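You operate a simulated robot arm through the tools that you are given. There is no shell and no other tool.

The job below is to be done with a simulated robot arm. You get a single attempt, and the scene is never put back.

Task
Stand the two listed pipes in their sockets and cap each one.
Fine: the pipe list card names their sizes; sockets and end caps bear the same sizes.

Only the result counts: the job must be done as asked and must still hold three seconds after the hand-in. Knocking over, shifting, dropping, spilling or breaking anything else fails it. Lids that push on must go on centred and level and be pressed home; caps that screw on are set level and turned clockwise until they are tight.

Robot
A 6-joint arm with a three-finger gripper, fixed in place. Base frame: the origin is at the foot of the arm, x ahead of it, y to its left, z up. Readings come in cm, degrees, newtons and seconds.
Its first joint turns from -166.0 to 166.0 degrees. Payload 4.89 kg.
Tool frame: the origin (TCP) lies between the finger pads and is the grasp point; the fingertips stand 3 cm ahead of it; z points along the fingers, y is the line along which they close. Largest opening 16.4 cm; the body of the gripper starts 12.5 cm behind the TCP.
Orientation is that of the tool frame in the base frame, as a unit quaternion [w, x, y, z]. With the fingers straight down and closing along the base's y, the tool's x points along the base's -x, its y along +y and its z along -z.

Tools
- The arm moves only by the tool jog_arm. Its argument "plan" is text: rows parted by semicolons, each of 7 numbers parted by spaces: the closure in counts, from 0 (fully open) to 255 (shut), then the shift along the base's x, y, z in cm, then the turn, a rotation vector about the base's x, y, z in degrees. In form: fingers tx ty tz rx ry rz; .... A call has 1 to 20 rows; each row is the pose to reach, as a shift and turn from the pose commanded when the call began. A row lasts 0.2 s, in which the tool goes at most 5 cm and 8.6 degrees; a call with a longer step from one row to the next is refused whole, and so is a gripper value outside its range. Where a pose cannot be reached the arm comes as near as it can. A force on the tool above 90 N (or 10 N above the force at the start of the call, whichever is more), or a blocked arm, ends the call early, and 0.2 s more pass. The fingers move at their own pace (about 10.8 cm/s each) and stop on an object; they squeeze with about 40 N. The grip force told is the motor's: it shows also when the fingers shut on nothing. Time passes only in rows, and 0.2 s behind the last, so rows that repeat a pose let the fingers close. The reply holds the time, the measured pose of the TCP, the force on the tool along the base axes, the opening and the grip force, in the units named above and with some noise, with the torque about the TCP (base axes, N m) and any sound that the robot's microphone picked up.
- Cameras (640 x 400 px; columns grow to the right, rows downward): "scene" is fixed at [4.98, 65.15, 158.43]; the picture's right is [-0.08, -1.00, 0.00], its down [-0.61, 0.05, -0.79] and it looks along [0.79, -0.07, -0.61] (base axes); focal length 322 px, centre (320, 200). "wrist" rides on the gripper at [7.6, -0.2, -15.2] in the tool frame; the picture's right is [0.02, 1.00, 0.00], its down [-0.88, 0.02, -0.47] and it looks along [-0.47, 0.01, 0.88] (tool axes); focal length 247 px, centre (320, 200). There is no depth. A picture from a camera that has moved, and an enlarged one, comes with that camera's place and axes in the base frame and with its lens.
- snapshot(camera): a new picture of that camera. It takes no simulated time.
- slide_trunk(by): slides the trunk up (or, below 0, down) by that many cm; the arm rides with it, the base frame stays. It gives what a move gives, with no picture.
- zoom(camera, box): a new picture of the part [left, top, right, bottom] of that camera's present view, enlarged. It takes no simulated time.
- finish_job(): hands the job in; it is judged then, once.

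Nothing tells you positions but the pictures and the camera data. Unless the task says otherwise, let go and move clear before handing in.

The tools are called after ">>>" by a JSON object that holds its "op" and its "data". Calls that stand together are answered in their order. jog_arm: Moves the arm, as the interface text tells. Its arguments: {"type":"object","properties":{"plan":{"type":"string"}},"required":["plan"]} The other tools are called the same way: slide_trunk (by) slides the trunk up or down; snapshot (camera) takes a picture; zoom (camera, box) takes an enlarged picture of a part of a camera's view; finish_job () hands the job in.

At the start:

```text
clock: 0.0
eef_pos: [55.63, 29.91, 123.5]
tool_rot: [0.0, 0.0, 1.0, 0.0]
ft_force: [-0.2, -0.4, -0.3]
moment: [0.01, 0.02, 0.01]
width: 16.4
grip_force: 0.2
trunk travel left (down, up): [-17.5, 21.5]
```

scene: 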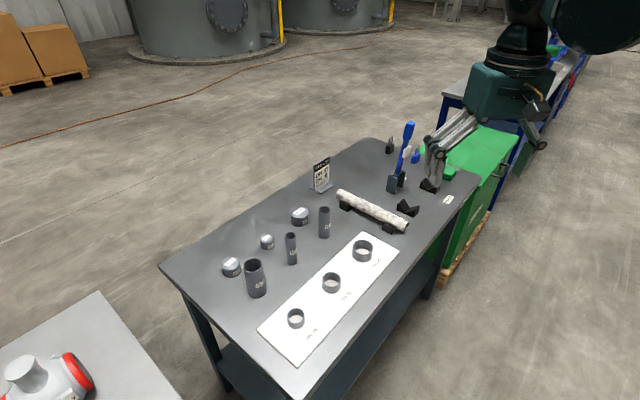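
wrist: 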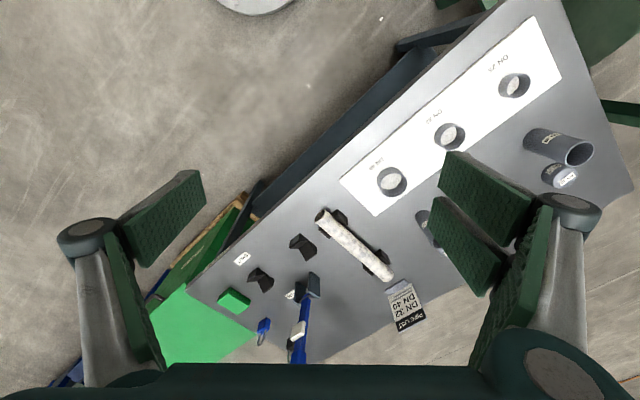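

I see a workbench with three standing pipes, three caps, a white board with three sockets, a pipe on rests and a list card. I'll zoom in to read the card and the size marks first.

>>> {"op": "zoom", "data": {"camera": "wrist", "box": [370, 260, 450, 340]}}

>>> {"op": "zoom", "data": {"camera": "scene", "box": [210, 190, 350, 310]}}

>>> {"op": "zoom", "data": {"camera": "scene", "box": [250, 220, 410, 370]}}

>>> {"op": "zoom", "data": {"camera": "scene", "box": [290, 120, 480, 240]}}

>>> {"op": "zoom", "data": {"camera": "wrist", "box": [340, 20, 640, 240]}}

```text
5.00 times, centred on (410, 300) of wrist
camera zoom: at [47.73, 29.8, 138.76], right [-0.02, 1.0, 0.0], down [0.88, 0.02, 0.47], along [0.47, 0.01, -0.88], focal length 1235 px, centre (-130, -300)
```

zoom: 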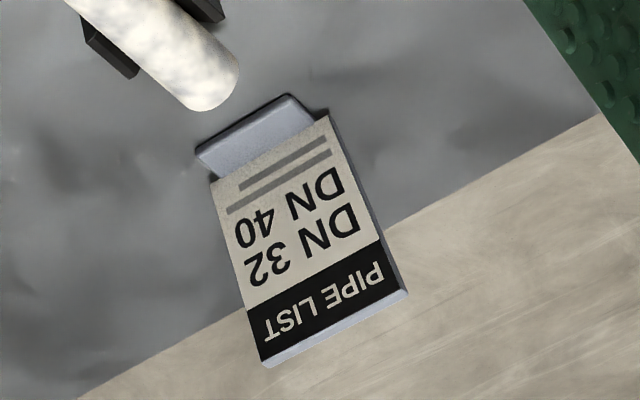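

```text
3.33 times, centred on (280, 250) of scene
camera zoom: at [4.98, 65.15, 158.43], right [-0.08, -1.0, 0.0], down [-0.61, 0.05, -0.79], along [0.79, -0.07, -0.61], focal length 1072 px, centre (453, 33)
```

zoom: 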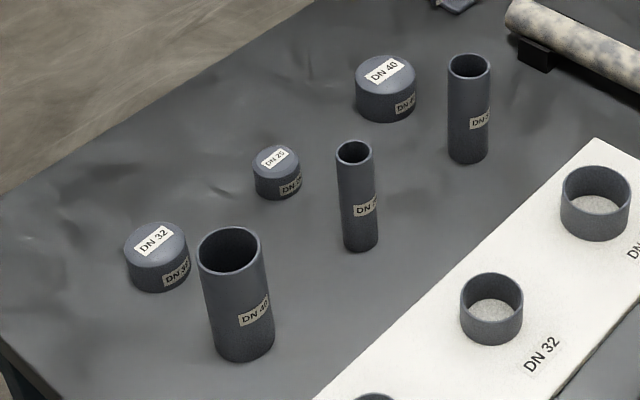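

```text
2.67 times, centred on (330, 295) of scene
camera zoom: at [4.98, 65.15, 158.43], right [-0.08, -1.0, 0.0], down [-0.61, 0.05, -0.79], along [0.79, -0.07, -0.61], focal length 857 px, centre (293, -53)
```

zoom: 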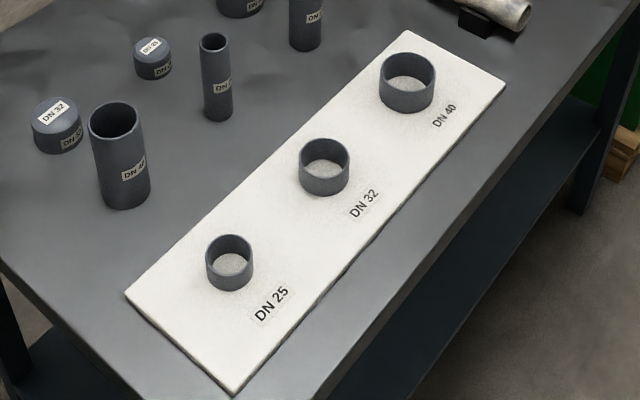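

```text
3.33 times, centred on (385, 180) of scene
camera zoom: at [4.98, 65.15, 158.43], right [-0.08, -1.0, 0.0], down [-0.61, 0.05, -0.79], along [0.79, -0.07, -0.61], focal length 1072 px, centre (103, 267)
```

zoom: 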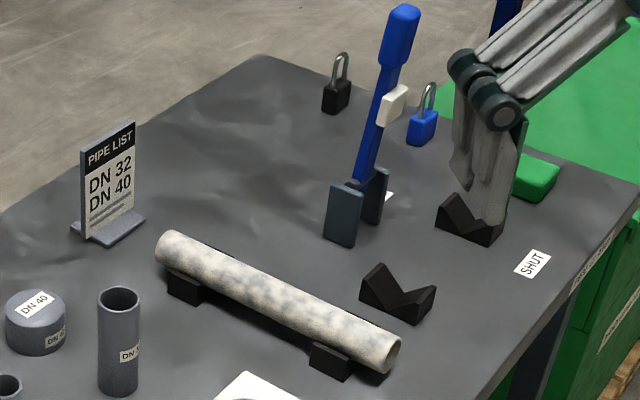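

```text
1.82 times, centred on (490, 130) of wrist
camera zoom: at [47.73, 29.8, 138.76], right [-0.02, 1.0, 0.0], down [0.88, 0.02, 0.47], along [0.47, 0.01, -0.88], focal length 449 px, centre (11, 327)
```

zoom: 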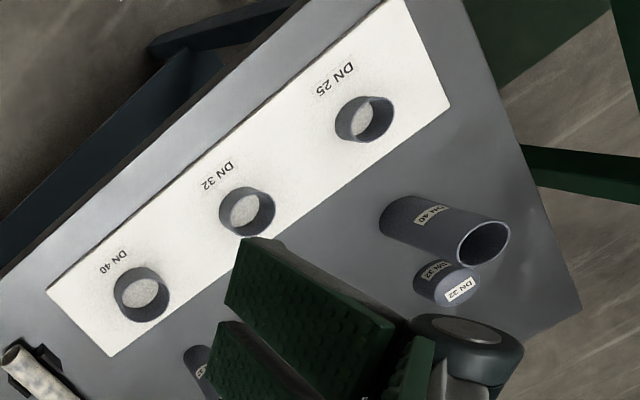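

The card lists DN 32 and DN 40. From the two cameras I estimate the bench top at z ≈ 85, with the sockets on a line from about (70,46) for DN 40 to (50,66) for DN 25. The pipes and caps lie farther out, at azimuth about 35–53°. I'll turn the tool by 45° and move over the bench for better views.

>>> {"op": "jog_arm", "data": {"plan": "0 0.5 3.5 0 0 0 5.6; 0 1 7 0 0 0 11.2; 0 1.5 10.5 0 0 0 16.9; 0 2 14 0 0 0 22.5; 0 2.5 17.5 0 0 0 28.1; 0 3 21 0 0 0 33.8; 0 3.5 24.5 0 0 0 39.4; 0 4 28 0 0 0 45; 0 4 28 0 0 0 45"}}

>>> {"op": "snapshot", "data": {"camera": "wrist"}}

>>> {"op": "snapshot", "data": {"camera": "scene"}}

```text
clock: 2.0
eef_pos: [59.66, 58.09, 123.39]
tool_rot: [0.0, -0.384, 0.923, 0.0]
ft_force: [0.4, 0.2, -0.6]
moment: [-0.14, 0.06, -0.02]
width: 16.37
grip_force: 0.0
trunk travel left (down, up): [-17.5, 21.5]
```

```text
taken
camera wrist: at [54.28, 52.53, 138.62], right [-0.72, 0.69, 0.0], down [0.61, 0.64, 0.47], along [0.33, 0.34, -0.88], focal length 247 px, centre (320, 200)
```

wrist: 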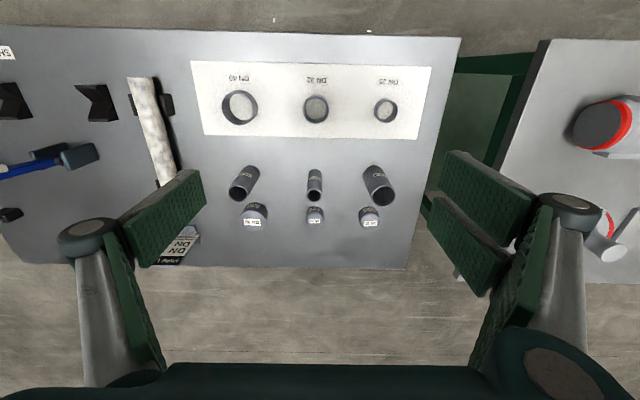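

```text
taken
```

scene: 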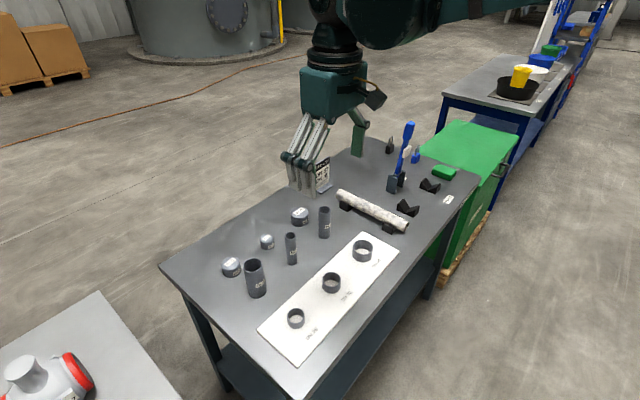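

The view is good. The sockets, pipes and caps are nearly aligned with the tool now. I'll zoom in to read the labels and measure positions.

>>> {"op": "zoom", "data": {"camera": "wrist", "box": [200, 140, 420, 277]}}

>>> {"op": "zoom", "data": {"camera": "wrist", "box": [190, 50, 440, 206]}}

>>> {"op": "zoom", "data": {"camera": "scene", "box": [215, 195, 345, 305]}}

```text
2.91 times, centred on (310, 208) of wrist
camera zoom: at [54.28, 52.53, 138.62], right [-0.72, 0.69, 0.0], down [0.61, 0.64, 0.47], along [0.33, 0.34, -0.88], focal length 718 px, centre (349, 175)
```

zoom: 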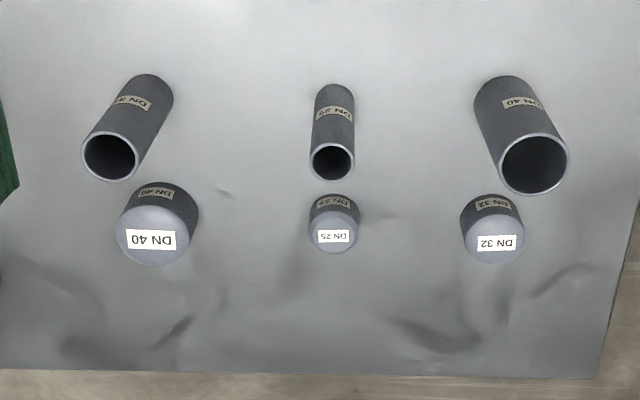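

```text
2.56 times, centred on (315, 128) of wrist
camera zoom: at [54.28, 52.53, 138.62], right [-0.72, 0.69, 0.0], down [0.61, 0.64, 0.47], along [0.33, 0.34, -0.88], focal length 632 px, centre (333, 384)
```

zoom: 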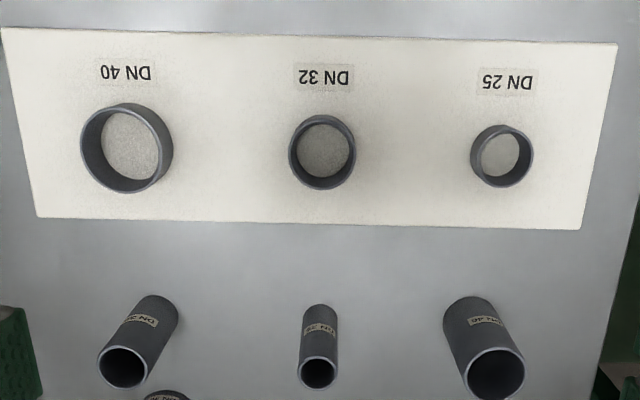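

```text
3.64 times, centred on (280, 250) of scene
camera zoom: at [4.98, 65.15, 158.43], right [-0.08, -1.0, 0.0], down [-0.61, 0.05, -0.79], along [0.79, -0.07, -0.61], focal length 1169 px, centre (466, 18)
```

zoom: 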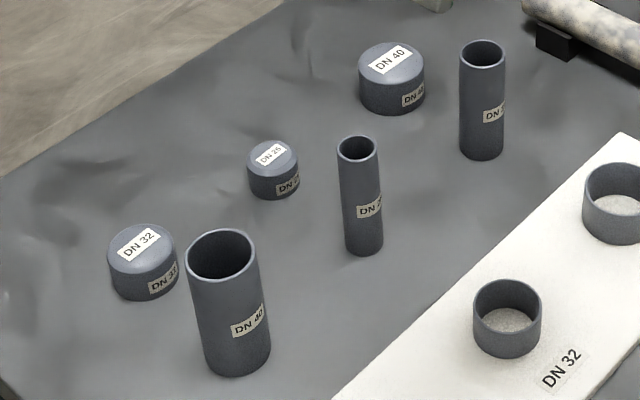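

Labels confirmed: the DN 32 pipe is at about (79.8,56.9), the DN 40 pipe at (60.2,76.2), the DN 40 cap at (88.3,64.7) and the DN 32 cap at (68.1,84.6). The caps sit about 109 cm out, beyond the stated vertical reach. I'll test the reach well above the table before planning the grips.

>>> {"op": "jog_arm", "data": {"plan": "0 3.6 0.85 -1 0 0 0; 0 7.2 1.7 -2 0 0 0; 0 10.8 2.55 -3 0 0 0; 0 14.4 3.4 -4 0 0 0; 0 18 4.25 -5 0 0 0; 0 21.6 5.1 -6 0 0 0; 0 25.2 5.95 -7 0 0 0; 0 28.7 6.8 -8 0 0 0; 0 28.7 6.8 -8 0 0 0; 0 28.7 6.8 -8 0 0 0"}}

>>> {"op": "snapshot", "data": {"camera": "wrist"}}

>>> {"op": "snapshot", "data": {"camera": "scene"}}

```text
clock: 4.2
eef_pos: [88.31, 64.69, 115.33]
tool_rot: [0.0, -0.383, 0.924, 0.0]
ft_force: [0.2, -0.4, -0.4]
moment: [-0.02, 0.06, 0.02]
width: 16.41
grip_force: 0.0
trunk travel left (down, up): [-17.5, 21.5]
```

```text
taken
camera wrist: at [82.99, 59.26, 130.55], right [-0.72, 0.69, 0.0], down [0.61, 0.64, 0.47], along [0.33, 0.34, -0.88], focal length 247 px, centre (320, 200)
```

wrist: 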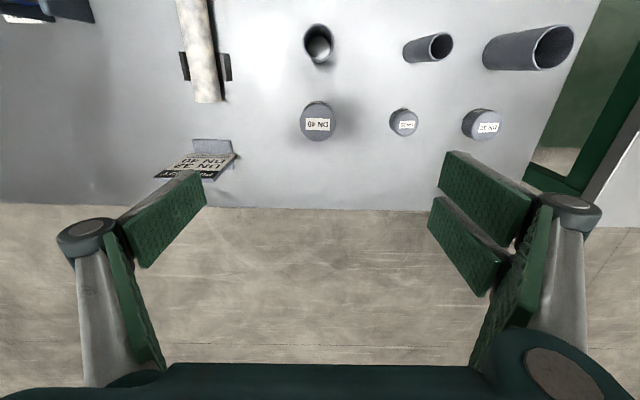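

```text
taken
```

scene: 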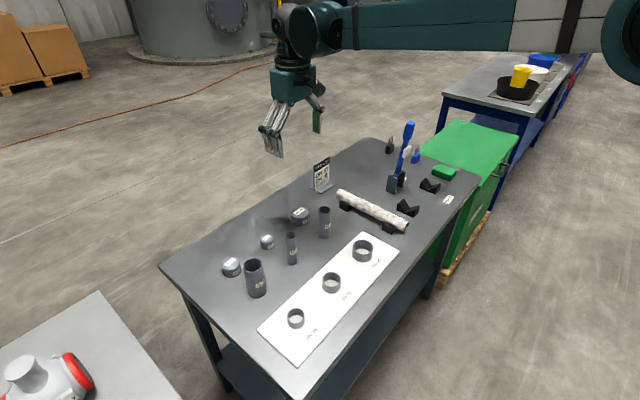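

Vertical reach at 109 cm works at this height. I'll slide the trunk down so the same arm posture comes down to table level; the cap and pipe below are clear of the open fingers.

>>> {"op": "slide_trunk", "data": {"by": -15}}

>>> {"op": "snapshot", "data": {"camera": "wrist"}}

>>> {"op": "snapshot", "data": {"camera": "scene"}}

```text
clock: 6.0
eef_pos: [88.36, 64.83, 100.31]
tool_rot: [0.0, -0.383, 0.924, 0.0]
ft_force: [0.6, -0.3, 0.9]
moment: [-0.05, 0.01, 0.02]
width: 16.4
grip_force: 0.1
trunk travel left (down, up): [-2.5, 36.5]
```

```text
taken
camera wrist: at [82.94, 59.25, 115.6], right [-0.72, 0.69, 0.0], down [0.61, 0.64, 0.47], along [0.33, 0.34, -0.88], focal length 247 px, centre (320, 200)
```

wrist: 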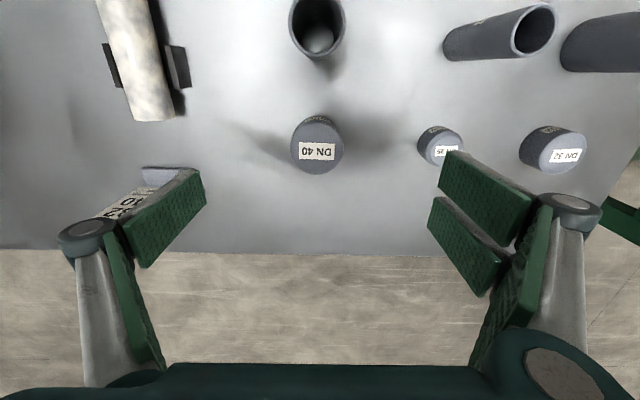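

```text
taken
```

scene: 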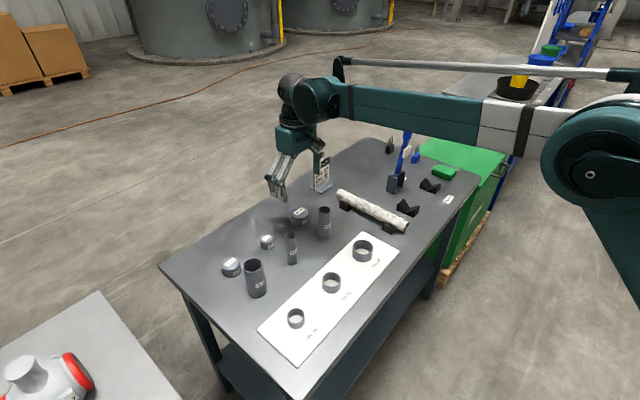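

Same posture, now lower. I'll zoom in on the DN 40 cap and the DN 32 pipe to fix positions and heights.

>>> {"op": "zoom", "data": {"camera": "wrist", "box": [260, 90, 380, 190]}}

>>> {"op": "zoom", "data": {"camera": "wrist", "box": [260, 0, 380, 80]}}

>>> {"op": "zoom", "data": {"camera": "wrist", "box": [400, 0, 640, 180]}}

>>> {"op": "zoom", "data": {"camera": "scene", "box": [280, 190, 350, 250]}}

```text
4.00 times, centred on (320, 140) of wrist
camera zoom: at [82.94, 59.25, 115.6], right [-0.72, 0.69, 0.0], down [0.61, 0.64, 0.47], along [0.33, 0.34, -0.88], focal length 988 px, centre (320, 440)
```

zoom: 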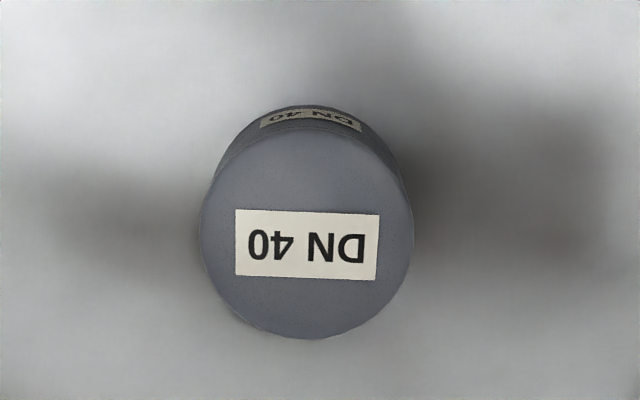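

```text
5.00 times, centred on (320, 40) of wrist
camera zoom: at [82.94, 59.25, 115.6], right [-0.72, 0.69, 0.0], down [0.61, 0.64, 0.47], along [0.33, 0.34, -0.88], focal length 1235 px, centre (320, 1000)
```

zoom: 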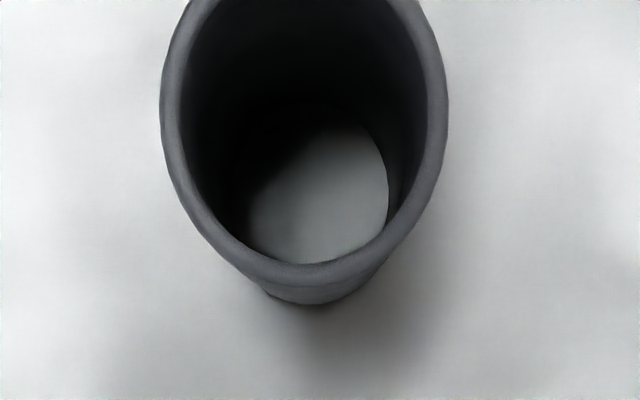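

```text
2.22 times, centred on (520, 90) of wrist
camera zoom: at [82.94, 59.25, 115.6], right [-0.72, 0.69, 0.0], down [0.61, 0.64, 0.47], along [0.33, 0.34, -0.88], focal length 549 px, centre (-124, 444)
```

zoom: 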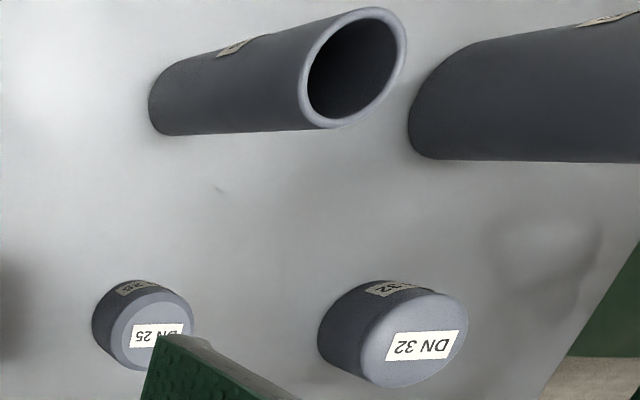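

```text
6.67 times, centred on (315, 220) of scene
camera zoom: at [4.98, 65.15, 158.43], right [-0.08, -1.0, 0.0], down [-0.61, 0.05, -0.79], along [0.79, -0.07, -0.61], focal length 2143 px, centre (353, 67)
```

zoom: 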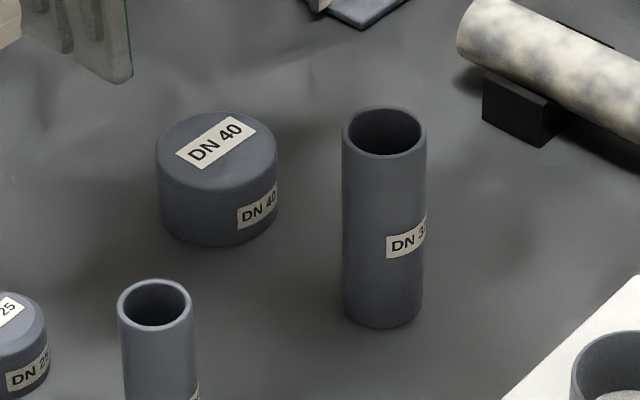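

The caps are plain push-on ones with their tops near z ≈ 89, and the pipe tops are near z ≈ 96.6. I'll narrow the fingers to about 8 cm and move above the DN 32 pipe at about (80.0,56.9) for a final check.

>>> {"op": "jog_arm", "data": {"plan": "60 0 0 4.5 0 0 0; 120 0 0 5.5 0 0 0; 120 -2.8 -2.6 5.5 0 0 0; 120 -5.6 -5.2 5.5 0 0 0; 120 -8.33 -7.81 5.5 0 0 0; 120 -8.33 -7.81 5.5 0 0 0; 120 -8.33 -7.81 5.5 0 0 0"}}

>>> {"op": "snapshot", "data": {"camera": "wrist"}}

>>> {"op": "zoom", "data": {"camera": "wrist", "box": [260, 80, 380, 180]}}

```text
clock: 7.5
eef_pos: [79.84, 56.85, 105.36]
tool_rot: [0.0, -0.383, 0.924, 0.0]
ft_force: [0.1, -0.2, 0.8]
moment: [0.03, -0.07, 0.0]
width: 8.67
grip_force: 0.1
trunk travel left (down, up): [-2.5, 36.5]
```

```text
taken
camera wrist: at [74.43, 51.38, 120.66], right [-0.72, 0.69, 0.0], down [0.61, 0.64, 0.47], along [0.33, 0.34, -0.88], focal length 247 px, centre (320, 200)
```

wrist: 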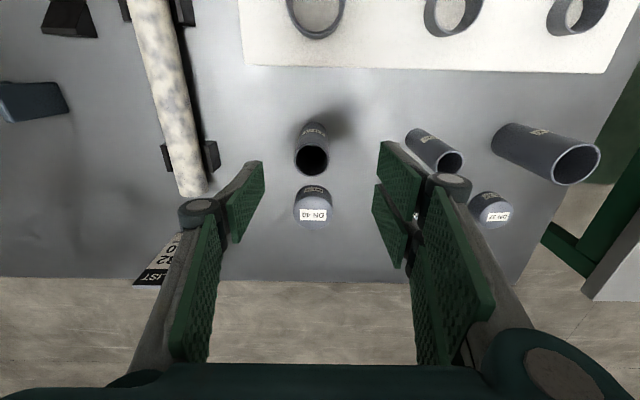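

```text
4.00 times, centred on (320, 130) of wrist
camera zoom: at [74.43, 51.38, 120.66], right [-0.72, 0.69, 0.0], down [0.61, 0.64, 0.47], along [0.33, 0.34, -0.88], focal length 988 px, centre (320, 480)
```

zoom: 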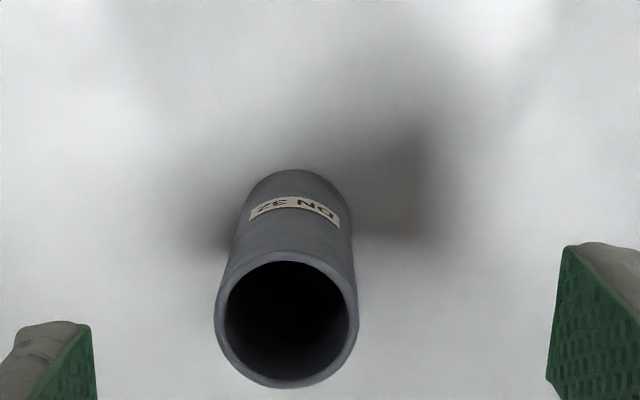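

The pipe sits about 0.9 cm along the closing axis and 0.5 cm outward of the tool axis. I'll correct by (+1.0,−0.25), lower a little and look again.

>>> {"op": "jog_arm", "data": {"plan": "120 1.0 -0.25 0 0 0 0; 120 1.0 -0.25 -3.5 0 0 0; 120 1.0 -0.25 -3.5 0 0 0"}}

>>> {"op": "zoom", "data": {"camera": "wrist", "box": [240, 80, 400, 200]}}

```text
clock: 8.3
eef_pos: [80.95, 56.53, 101.93]
tool_rot: [0.0, -0.382, 0.924, 0.0]
ft_force: [0.1, 0.0, 0.1]
moment: [0.02, -0.06, -0.01]
width: 8.68
grip_force: 0.2
trunk travel left (down, up): [-2.5, 36.5]
```

```text
3.33 times, centred on (320, 140) of wrist
camera zoom: at [75.51, 51.12, 117.24], right [-0.72, 0.69, 0.0], down [0.61, 0.64, 0.47], along [0.33, 0.34, -0.88], focal length 823 px, centre (320, 400)
```

zoom: 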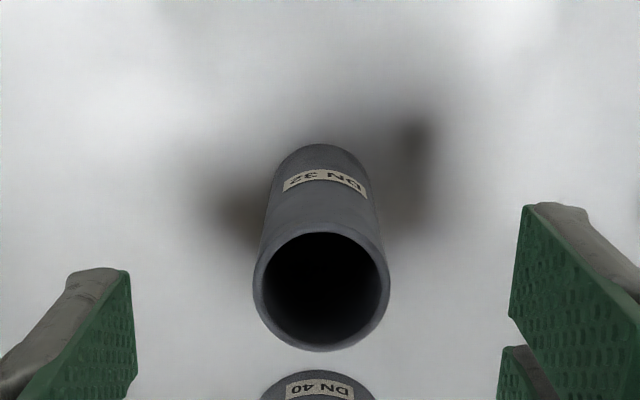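

The pipe is now centred between the fingers. I'll descend to grip it with the TCP at about z 93.3 and close.

>>> {"op": "jog_arm", "data": {"plan": "120 0 0 -3 0 0 0; 120 0 0 -6 0 0 0; 120 0 0 -8.6 0 0 0; 120 0 0 -8.6 0 0 0; 255 0 0 -8.6 0 0 0; 255 0 0 -8.6 0 0 0; 255 0 0 -8.6 0 0 0; 255 0 0 -8.6 0 0 0"}}

>>> {"op": "snapshot", "data": {"camera": "wrist"}}

>>> {"op": "snapshot", "data": {"camera": "scene"}}

```text
clock: 10.2
eef_pos: [80.92, 56.7, 93.64]
tool_rot: [0.0, -0.383, 0.924, 0.0]
ft_force: [0.5, -0.1, 0.1]
moment: [-0.01, 0.0, -0.03]
width: 3.87
grip_force: 40.0
trunk travel left (down, up): [-2.5, 36.5]
```

```text
taken
camera wrist: at [75.5, 51.24, 108.83], right [-0.72, 0.69, 0.0], down [0.61, 0.64, 0.47], along [0.33, 0.34, -0.88], focal length 247 px, centre (320, 200)
```

wrist: 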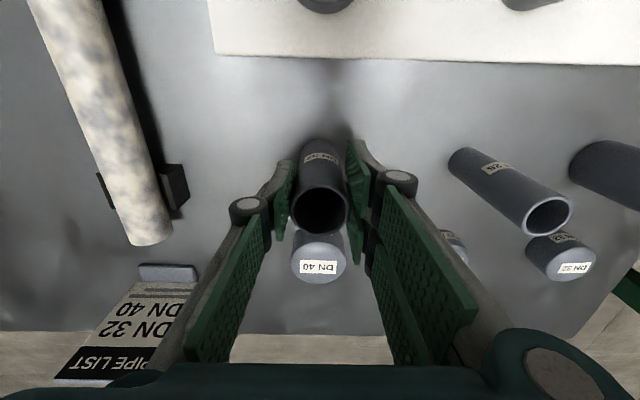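

```text
taken
```

scene: 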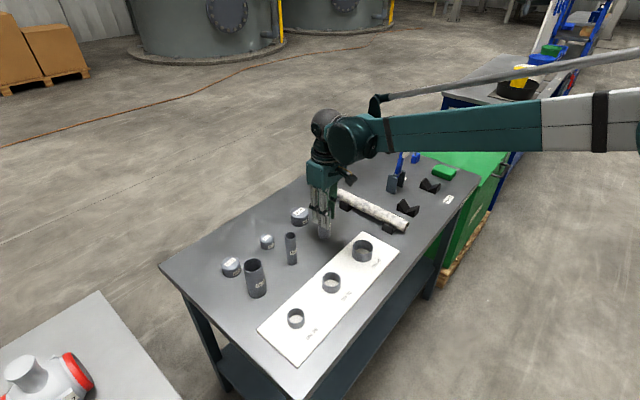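

The pipe is gripped; its diameter reads 3.87 cm. I'll zoom to see where it sits in the fingers.

>>> {"op": "zoom", "data": {"camera": "wrist", "box": [250, 130, 390, 290]}}

```text
2.50 times, centred on (320, 210) of wrist
camera zoom: at [75.5, 51.24, 108.83], right [-0.72, 0.69, 0.0], down [0.61, 0.64, 0.47], along [0.33, 0.34, -0.88], focal length 617 px, centre (320, 175)
```

zoom: 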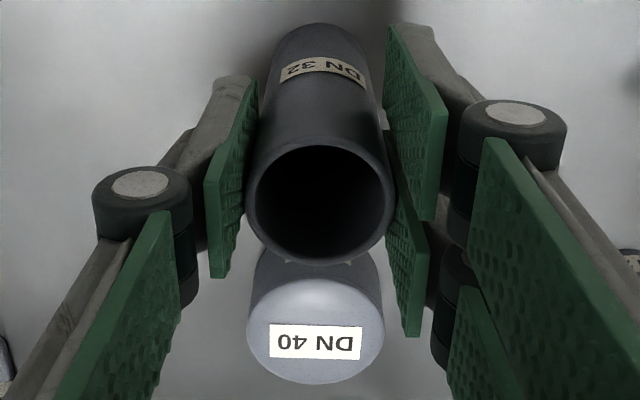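

The pipe's axis lies 0.4 cm outward of the TCP, its top is at z ≈ 95.4 and the table at about 84.7. I'll lift it clear and carry it to a spot just outside the DN 32 socket, where the camera sees both the socket and the pipe's bottom.

>>> {"op": "jog_arm", "data": {"plan": "255 0 0 1 0 0 0; 255 0 0 3 0 0 0; 255 0 0 7 0 0 0; 255 0 0 11 0 0 0; 255 0 0 13.5 0 0 0; 255 -3.6 0.7 13.5 0 0 0; 255 -7.2 1.4 13.5 0 0 0; 255 -10.8 2.1 13.5 0 0 0; 255 -14.4 2.8 13.5 0 0 0; 255 -18 3.6 13.5 0 0 0; 255 -18 3.6 13.5 0 0 0"}}

>>> {"op": "snapshot", "data": {"camera": "wrist"}}

>>> {"op": "snapshot", "data": {"camera": "scene"}}

```text
clock: 12.6
eef_pos: [62.92, 60.29, 107.58]
tool_rot: [0.0, -0.383, 0.924, 0.0]
ft_force: [0.2, -1.9, -0.7]
moment: [0.08, 0.04, -0.03]
width: 3.87
grip_force: 40.1
trunk travel left (down, up): [-2.5, 36.5]
```

```text
taken
camera wrist: at [57.55, 54.9, 122.78], right [-0.72, 0.69, 0.0], down [0.61, 0.64, 0.47], along [0.33, 0.34, -0.88], focal length 247 px, centre (320, 200)
```

wrist: 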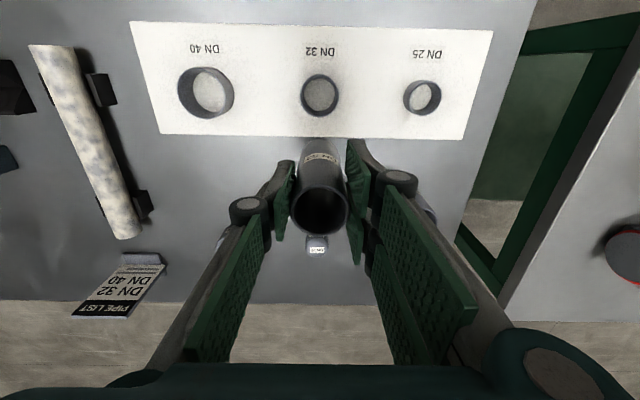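

```text
taken
```

scene: 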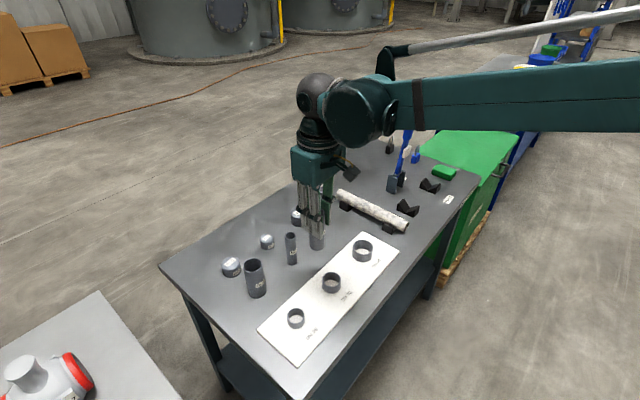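

The pipe came along unchanged. I'll zoom in on the DN 32 socket and the pipe's lower end.

>>> {"op": "zoom", "data": {"camera": "wrist", "box": [280, 60, 360, 120]}}

>>> {"op": "zoom", "data": {"camera": "wrist", "box": [270, 120, 370, 240]}}

>>> {"op": "zoom", "data": {"camera": "wrist", "box": [160, 50, 260, 130]}}

```text
6.67 times, centred on (320, 90) of wrist
camera zoom: at [57.55, 54.9, 122.78], right [-0.72, 0.69, 0.0], down [0.61, 0.64, 0.47], along [0.33, 0.34, -0.88], focal length 1646 px, centre (320, 933)
```

zoom: 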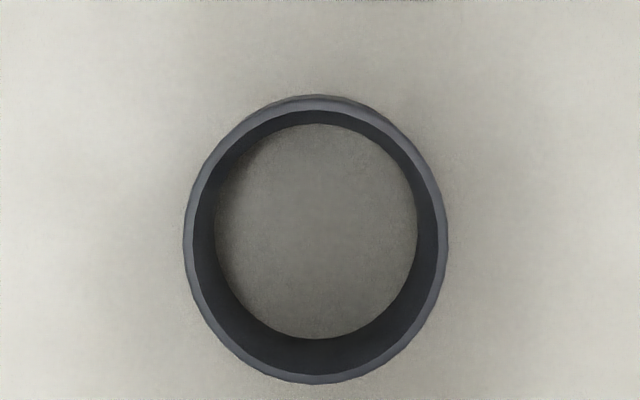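

```text
3.33 times, centred on (320, 180) of wrist
camera zoom: at [57.55, 54.9, 122.78], right [-0.72, 0.69, 0.0], down [0.61, 0.64, 0.47], along [0.33, 0.34, -0.88], focal length 823 px, centre (320, 267)
```

zoom: 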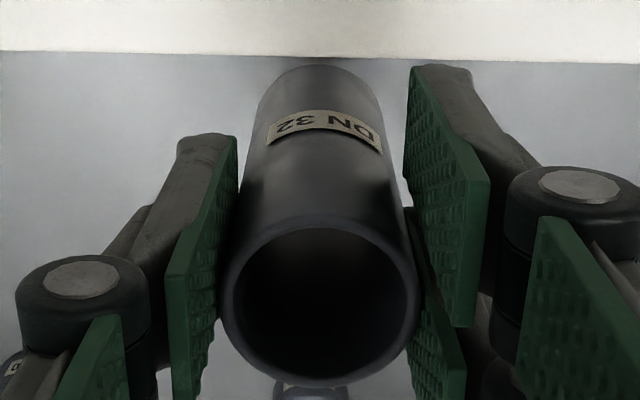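

```text
5.00 times, centred on (210, 90) of wrist
camera zoom: at [57.55, 54.9, 122.78], right [-0.72, 0.69, 0.0], down [0.61, 0.64, 0.47], along [0.33, 0.34, -0.88], focal length 1235 px, centre (870, 750)
```

zoom: 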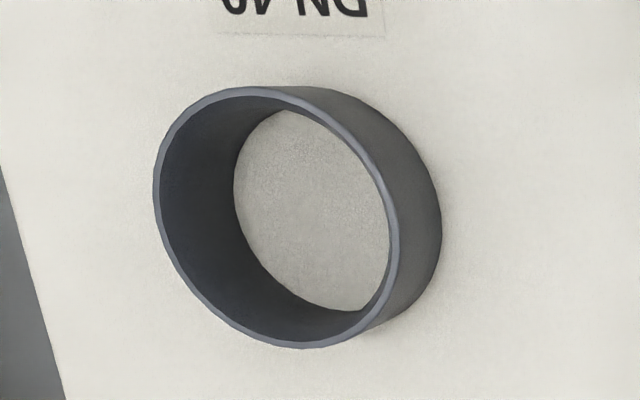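

The socket mouth is comfortably wider than the pipe. The socket sits about 4.8 cm inward of the pipe axis. I'll lower the pipe to just above rim height here, to compare both at nearly the same depth.

>>> {"op": "jog_arm", "data": {"plan": "255 0 0 -3 0 0 0; 255 0 0 -6 0 0 0; 255 0 0 -8 0 0 0; 255 0 0 -8 0 0 0"}}

>>> {"op": "zoom", "data": {"camera": "wrist", "box": [260, 70, 380, 160]}}

>>> {"op": "zoom", "data": {"camera": "scene", "box": [280, 200, 380, 300]}}

```text
clock: 13.6
eef_pos: [62.88, 60.39, 99.05]
tool_rot: [0.0, -0.382, 0.924, 0.0]
ft_force: [-0.3, 0.1, -0.5]
moment: [0.01, 0.01, 0.03]
width: 3.87
grip_force: 39.9
trunk travel left (down, up): [-2.5, 36.5]
```

```text
4.44 times, centred on (320, 115) of wrist
camera zoom: at [57.54, 54.9, 114.39], right [-0.72, 0.69, 0.0], down [0.61, 0.64, 0.47], along [0.33, 0.34, -0.88], focal length 1098 px, centre (320, 578)
```

zoom: 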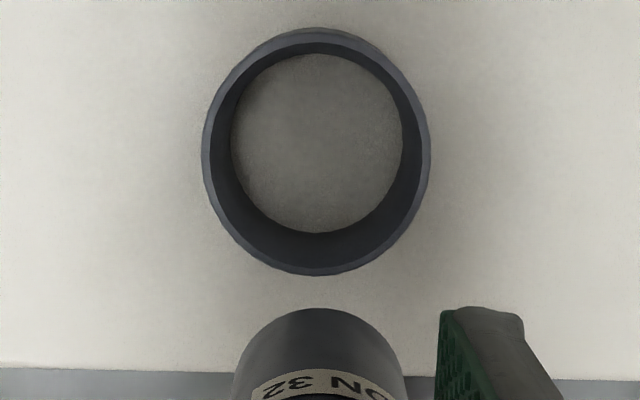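

```text
4.00 times, centred on (330, 250) of scene
camera zoom: at [4.98, 65.15, 158.43], right [-0.08, -1.0, 0.0], down [-0.61, 0.05, -0.79], along [0.79, -0.07, -0.61], focal length 1286 px, centre (280, 0)
```

zoom: 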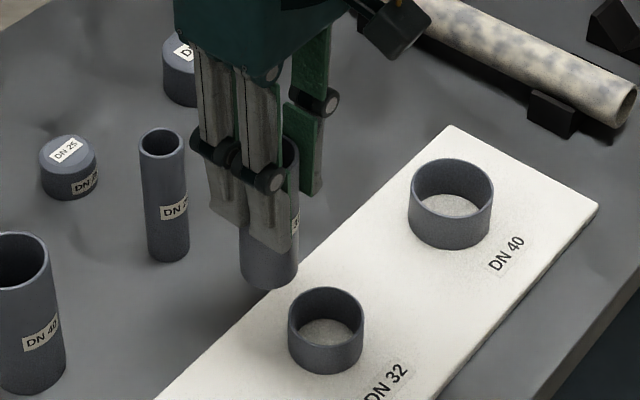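

The rim is at z ≈ 87.2 and the socket is about 4.84 cm inward and 0.07 cm to the left of the pipe's bottom. I'll shift over it and check.

>>> {"op": "jog_arm", "data": {"plan": "255 -1.65 -1.77 0 0 0 0; 255 -3.31 -3.54 0 0 0 0; 255 -3.31 -3.54 0 0 0 0; 255 -3.31 -3.54 -1.5 0 0 0; 255 -3.31 -3.54 -1.5 0 0 0"}}

>>> {"op": "zoom", "data": {"camera": "wrist", "box": [260, 90, 380, 180]}}

>>> {"op": "zoom", "data": {"camera": "scene", "box": [280, 220, 380, 310]}}

```text
clock: 14.8
eef_pos: [59.62, 56.81, 97.61]
tool_rot: [0.0, -0.383, 0.924, 0.0]
ft_force: [0.5, -0.2, -0.5]
moment: [0.05, -0.03, 0.01]
width: 3.87
grip_force: 40.1
trunk travel left (down, up): [-2.5, 36.5]
```

```text
4.44 times, centred on (320, 135) of wrist
camera zoom: at [54.13, 51.19, 112.85], right [-0.72, 0.69, 0.0], down [0.61, 0.64, 0.47], along [0.33, 0.34, -0.88], focal length 1098 px, centre (320, 489)
```

zoom: 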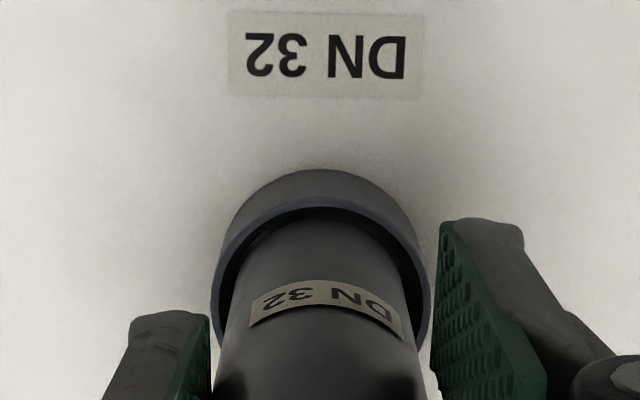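

```text
4.44 times, centred on (330, 265) of scene
camera zoom: at [4.98, 65.15, 158.43], right [-0.08, -1.0, 0.0], down [-0.61, 0.05, -0.79], along [0.79, -0.07, -0.61], focal length 1429 px, centre (276, -89)
```

zoom: 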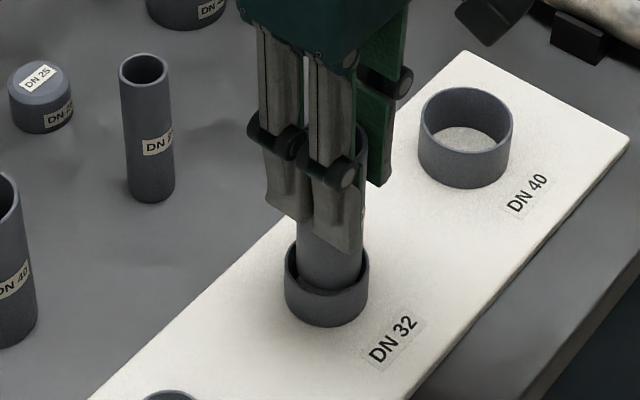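

The pipe hangs just over or in the ring. I'll look closer at the gap before lowering.

>>> {"op": "zoom", "data": {"camera": "wrist", "box": [290, 115, 350, 165]}}

>>> {"op": "zoom", "data": {"camera": "scene", "box": [310, 250, 355, 300]}}

```text
8.00 times, centred on (320, 140) of wrist
camera zoom: at [54.13, 51.19, 112.85], right [-0.72, 0.69, 0.0], down [0.61, 0.64, 0.47], along [0.33, 0.34, -0.88], focal length 1976 px, centre (320, 680)
```

zoom: 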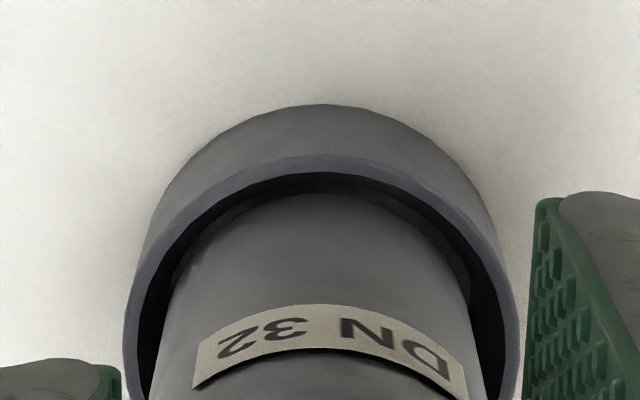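

```text
8.00 times, centred on (332, 275) of scene
camera zoom: at [4.98, 65.15, 158.43], right [-0.08, -1.0, 0.0], down [-0.61, 0.05, -0.79], along [0.79, -0.07, -0.61], focal length 2572 px, centre (220, -400)
```

zoom: 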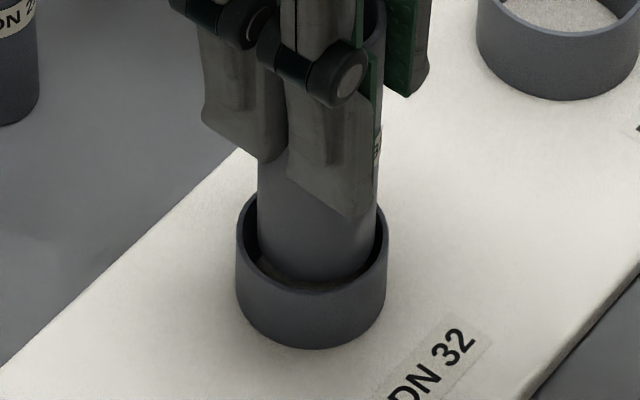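

Scene and wrist views agree that the pipe is about 0.2 cm too far inward, and that its bottom is at or just above the rim at z ≈ 88.6. I'll correct outward and lower in small steps, watching the force.

>>> {"op": "jog_arm", "data": {"plan": "255 0.16 0.16 0 0 0 0; 255 0.16 0.16 -0.4 0 0 0; 255 0.16 0.16 -0.8 0 0 0; 255 0.16 0.16 -1.2 0 0 0; 255 0.16 0.16 -1.2 0 0 0"}}

>>> {"op": "zoom", "data": {"camera": "wrist", "box": [290, 115, 350, 165]}}

>>> {"op": "zoom", "data": {"camera": "scene", "box": [310, 250, 355, 300]}}

```text
clock: 15.9
eef_pos: [59.69, 56.85, 96.46]
tool_rot: [0.0, -0.383, 0.924, 0.0]
ft_force: [0.1, -0.9, 0.3]
moment: [-0.01, 0.0, 0.02]
width: 3.83
grip_force: 39.9
trunk travel left (down, up): [-2.5, 36.5]
```

```text
8.00 times, centred on (320, 140) of wrist
camera zoom: at [54.3, 51.3, 111.77], right [-0.72, 0.69, 0.0], down [0.61, 0.64, 0.47], along [0.33, 0.34, -0.88], focal length 1976 px, centre (320, 680)
```

zoom: 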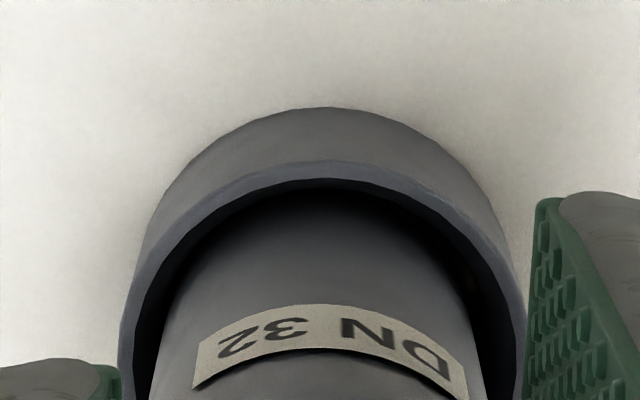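

```text
8.00 times, centred on (332, 275) of scene
camera zoom: at [4.98, 65.15, 158.43], right [-0.08, -1.0, 0.0], down [-0.61, 0.05, -0.79], along [0.79, -0.07, -0.61], focal length 2572 px, centre (220, -400)
```

zoom: 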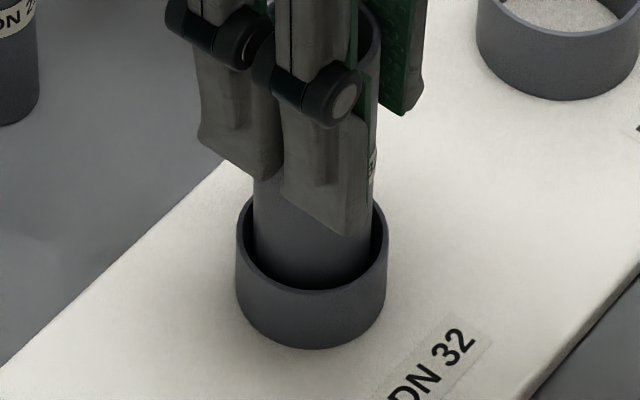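

The pipe is inside the ring with no contact force. I'll continue lowering to the socket floor.

>>> {"op": "jog_arm", "data": {"plan": "255 -0.02 0.02 -0.4 0 0 0; 255 -0.02 0.02 -0.8 0 0 0; 255 -0.02 0.02 -1.1 0 0 0; 255 -0.02 0.02 -1.1 0 0 0"}}

```text
clock: 16.9
eef_pos: [59.83, 56.81, 95.45]
tool_rot: [0.0, -0.383, 0.924, 0.0]
ft_force: [-1.5, -0.9, 0.0]
moment: [-0.11, 0.14, 0.0]
width: 3.85
grip_force: 39.7
trunk travel left (down, up): [-2.5, 36.5]
```

A slight lateral force at the pipe's bottom, about 1.7 N inward, suggests it is touching the outer wall. I'll shift inward a touch and keep lowering.

>>> {"op": "jog_arm", "data": {"plan": "255 -0.08 -0.06 0 0 0 0; 255 -0.08 -0.06 -0.3 0 0 0; 255 -0.08 -0.06 -0.6 0 0 0; 255 -0.08 -0.06 -0.6 0 0 0"}}

```text
clock: 17.9
eef_pos: [59.67, 56.85, 94.89]
tool_rot: [-0.001, -0.382, 0.924, 0.001]
ft_force: [0.1, 0.1, -1.1]
moment: [0.02, -0.03, 0.01]
width: 3.81
grip_force: 39.9
trunk travel left (down, up): [-2.5, 36.5]
```

>>> {"op": "jog_arm", "data": {"plan": "255 0 0 -0.15 0 0 0; 255 0 0 -0.3 0 0 0; 255 0 0 -0.45 0 0 0; 255 0 0 -0.45 0 0 0"}}

```text
clock: 18.9
eef_pos: [59.69, 56.84, 94.54]
tool_rot: [0.001, -0.382, 0.924, 0.001]
ft_force: [2.3, 2.5, 33.0]
moment: [0.23, -0.23, 0.08]
width: 3.84
grip_force: 39.8
trunk travel left (down, up): [-2.5, 36.5]
```

Firm contact at 33 N: the bottom is resting about 0.9 cm above the table level, which matches the board. I'll check before letting go.

>>> {"op": "zoom", "data": {"camera": "scene", "box": [310, 240, 355, 300]}}

>>> {"op": "zoom", "data": {"camera": "wrist", "box": [260, 100, 380, 250]}}

```text
6.67 times, centred on (332, 270) of scene
camera zoom: at [4.98, 65.15, 158.43], right [-0.08, -1.0, 0.0], down [-0.61, 0.05, -0.79], along [0.79, -0.07, -0.61], focal length 2143 px, centre (237, -267)
```

zoom: 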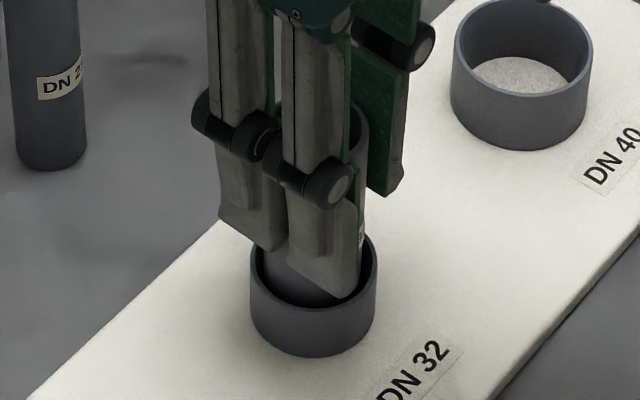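

```text
2.67 times, centred on (320, 175) of wrist
camera zoom: at [54.24, 51.3, 109.79], right [-0.72, 0.69, 0.0], down [0.61, 0.64, 0.47], along [0.33, 0.34, -0.88], focal length 659 px, centre (320, 267)
```

zoom: 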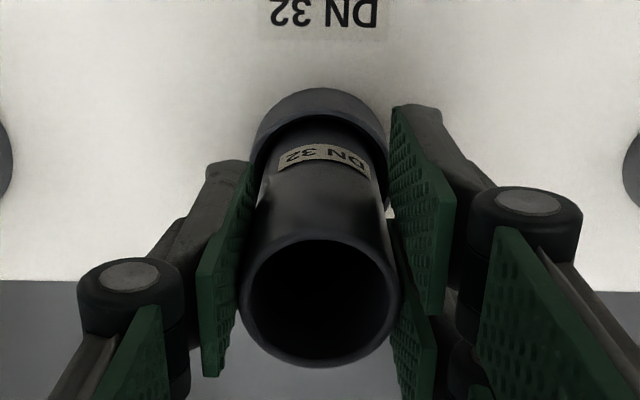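

The pipe is seated and upright. I'll ease the load, open, and rise clear.

>>> {"op": "jog_arm", "data": {"plan": "255 0 0 0.2 0 0 0; 255 0 0 0.2 0 0 0; 200 0 0 0.2 0 0 0; 140 0 0 0.2 0 0 0; 130 0 0 0.2 0 0 0; 130 0 0 0.2 0 0 0; 130 0 0 3 0 0 0; 130 0 0 7 0 0 0; 130 0 0 11 0 0 0; 130 0 0 13 0 0 0; 130 0 0 13 0 0 0"}}

>>> {"op": "snapshot", "data": {"camera": "wrist"}}

>>> {"op": "snapshot", "data": {"camera": "scene"}}

```text
clock: 21.4
eef_pos: [59.84, 57.06, 107.54]
tool_rot: [-0.001, -0.384, 0.924, 0.001]
ft_force: [0.9, 0.0, -0.6]
moment: [0.0, -0.01, 0.01]
width: 8.05
grip_force: 0.0
trunk travel left (down, up): [-2.5, 36.5]
```

```text
taken
camera wrist: at [54.36, 51.47, 122.8], right [-0.72, 0.69, 0.0], down [0.61, 0.64, 0.47], along [0.33, 0.34, -0.88], focal length 247 px, centre (320, 200)
```

wrist: 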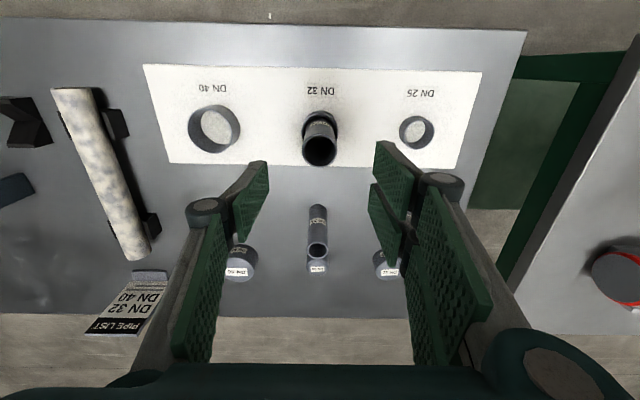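

```text
taken
```

scene: 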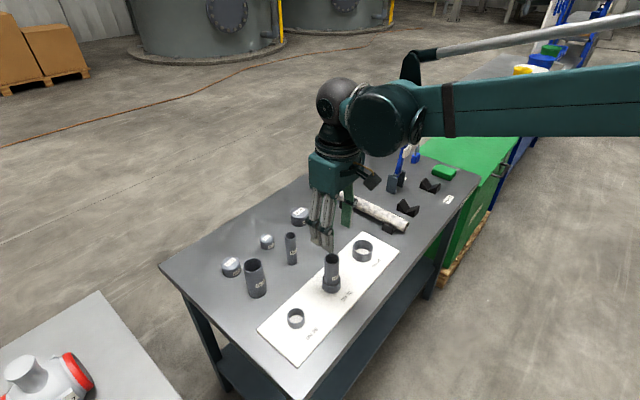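

The DN 32 pipe stands upright in its socket. Next is the DN 40 pipe, re-estimated at (60.6,77.4) with z_top ≈ 95.4. I'll move above it.

>>> {"op": "jog_arm", "data": {"plan": "125 0.15 4.1 0 0 0 0; 125 0.3 8.2 0 0 0 0; 125 0.45 12.3 0 0 0 0; 125 0.6 16.4 0 0 0 0; 125 0.8 20.4 0 0 0 0; 125 0.8 20.4 -3 0 0 0; 125 0.8 20.4 -3 0 0 0"}}

>>> {"op": "snapshot", "data": {"camera": "wrist"}}

>>> {"op": "zoom", "data": {"camera": "wrist", "box": [260, 80, 380, 180]}}

```text
clock: 22.9
eef_pos: [60.47, 77.33, 104.33]
tool_rot: [0.001, -0.383, 0.924, 0.0]
ft_force: [-0.3, 0.7, 0.0]
moment: [-0.03, 0.01, 0.01]
width: 8.33
grip_force: 0.0
trunk travel left (down, up): [-2.5, 36.5]
```

```text
taken
camera wrist: at [55.07, 71.94, 119.65], right [-0.72, 0.69, 0.0], down [0.61, 0.64, 0.47], along [0.33, 0.34, -0.88], focal length 247 px, centre (320, 200)
```

wrist: 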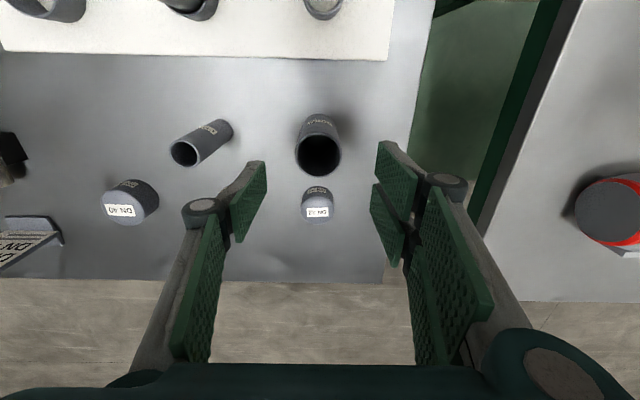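

```text
4.00 times, centred on (320, 130) of wrist
camera zoom: at [55.07, 71.94, 119.65], right [-0.72, 0.69, 0.0], down [0.61, 0.64, 0.47], along [0.33, 0.34, -0.88], focal length 988 px, centre (320, 480)
```

zoom: 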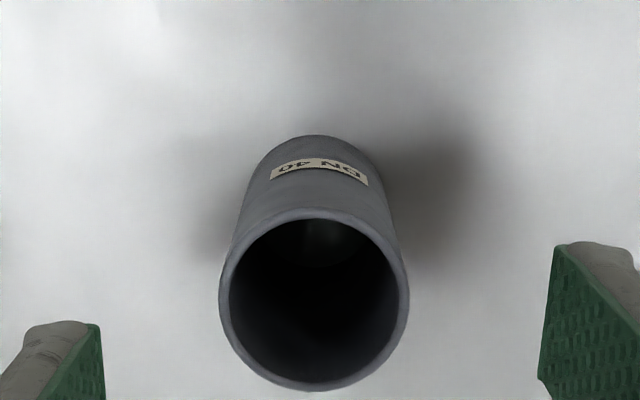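

The DN 40 pipe is nearly centred, with an outside diameter of about 4.7. I'll correct slightly, descend and grip.

>>> {"op": "jog_arm", "data": {"plan": "125 0.26 -0.02 -2 0 0 0; 125 0.26 -0.02 -5.5 0 0 0; 125 0.26 -0.02 -8.5 0 0 0; 125 0.26 -0.02 -10.6 0 0 0; 125 0.26 -0.02 -10.6 0 0 0; 255 0.26 -0.02 -10.6 0 0 0; 255 0.26 -0.02 -10.6 0 0 0; 255 0.26 -0.02 -10.6 0 0 0; 255 0.26 -0.02 -10.6 0 0 0"}}

>>> {"op": "snapshot", "data": {"camera": "wrist"}}

>>> {"op": "zoom", "data": {"camera": "wrist", "box": [250, 120, 390, 280]}}

```text
clock: 24.9
eef_pos: [61.17, 77.31, 93.55]
tool_rot: [0.0, -0.383, 0.924, -0.001]
ft_force: [0.3, -0.8, -0.7]
moment: [0.04, -0.02, 0.0]
width: 4.77
grip_force: 39.5
trunk travel left (down, up): [-2.5, 36.5]
```

```text
taken
camera wrist: at [55.74, 71.79, 108.86], right [-0.72, 0.69, 0.0], down [0.61, 0.64, 0.47], along [0.33, 0.34, -0.88], focal length 247 px, centre (320, 200)
```

wrist: 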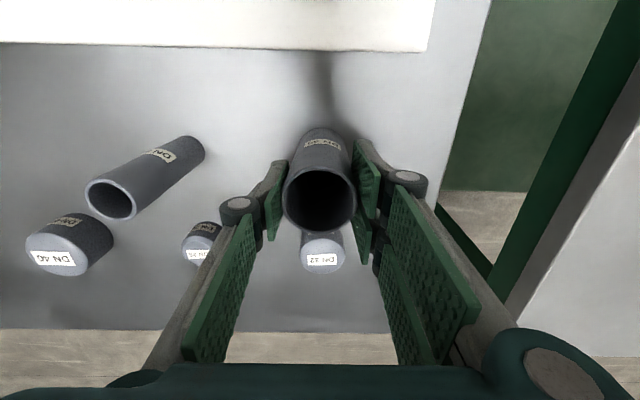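

```text
2.50 times, centred on (320, 200) of wrist
camera zoom: at [55.74, 71.79, 108.86], right [-0.72, 0.69, 0.0], down [0.61, 0.64, 0.47], along [0.33, 0.34, -0.88], focal length 617 px, centre (320, 200)
```

zoom: 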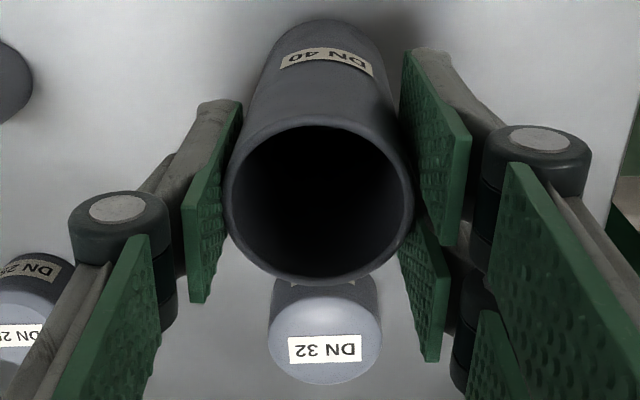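

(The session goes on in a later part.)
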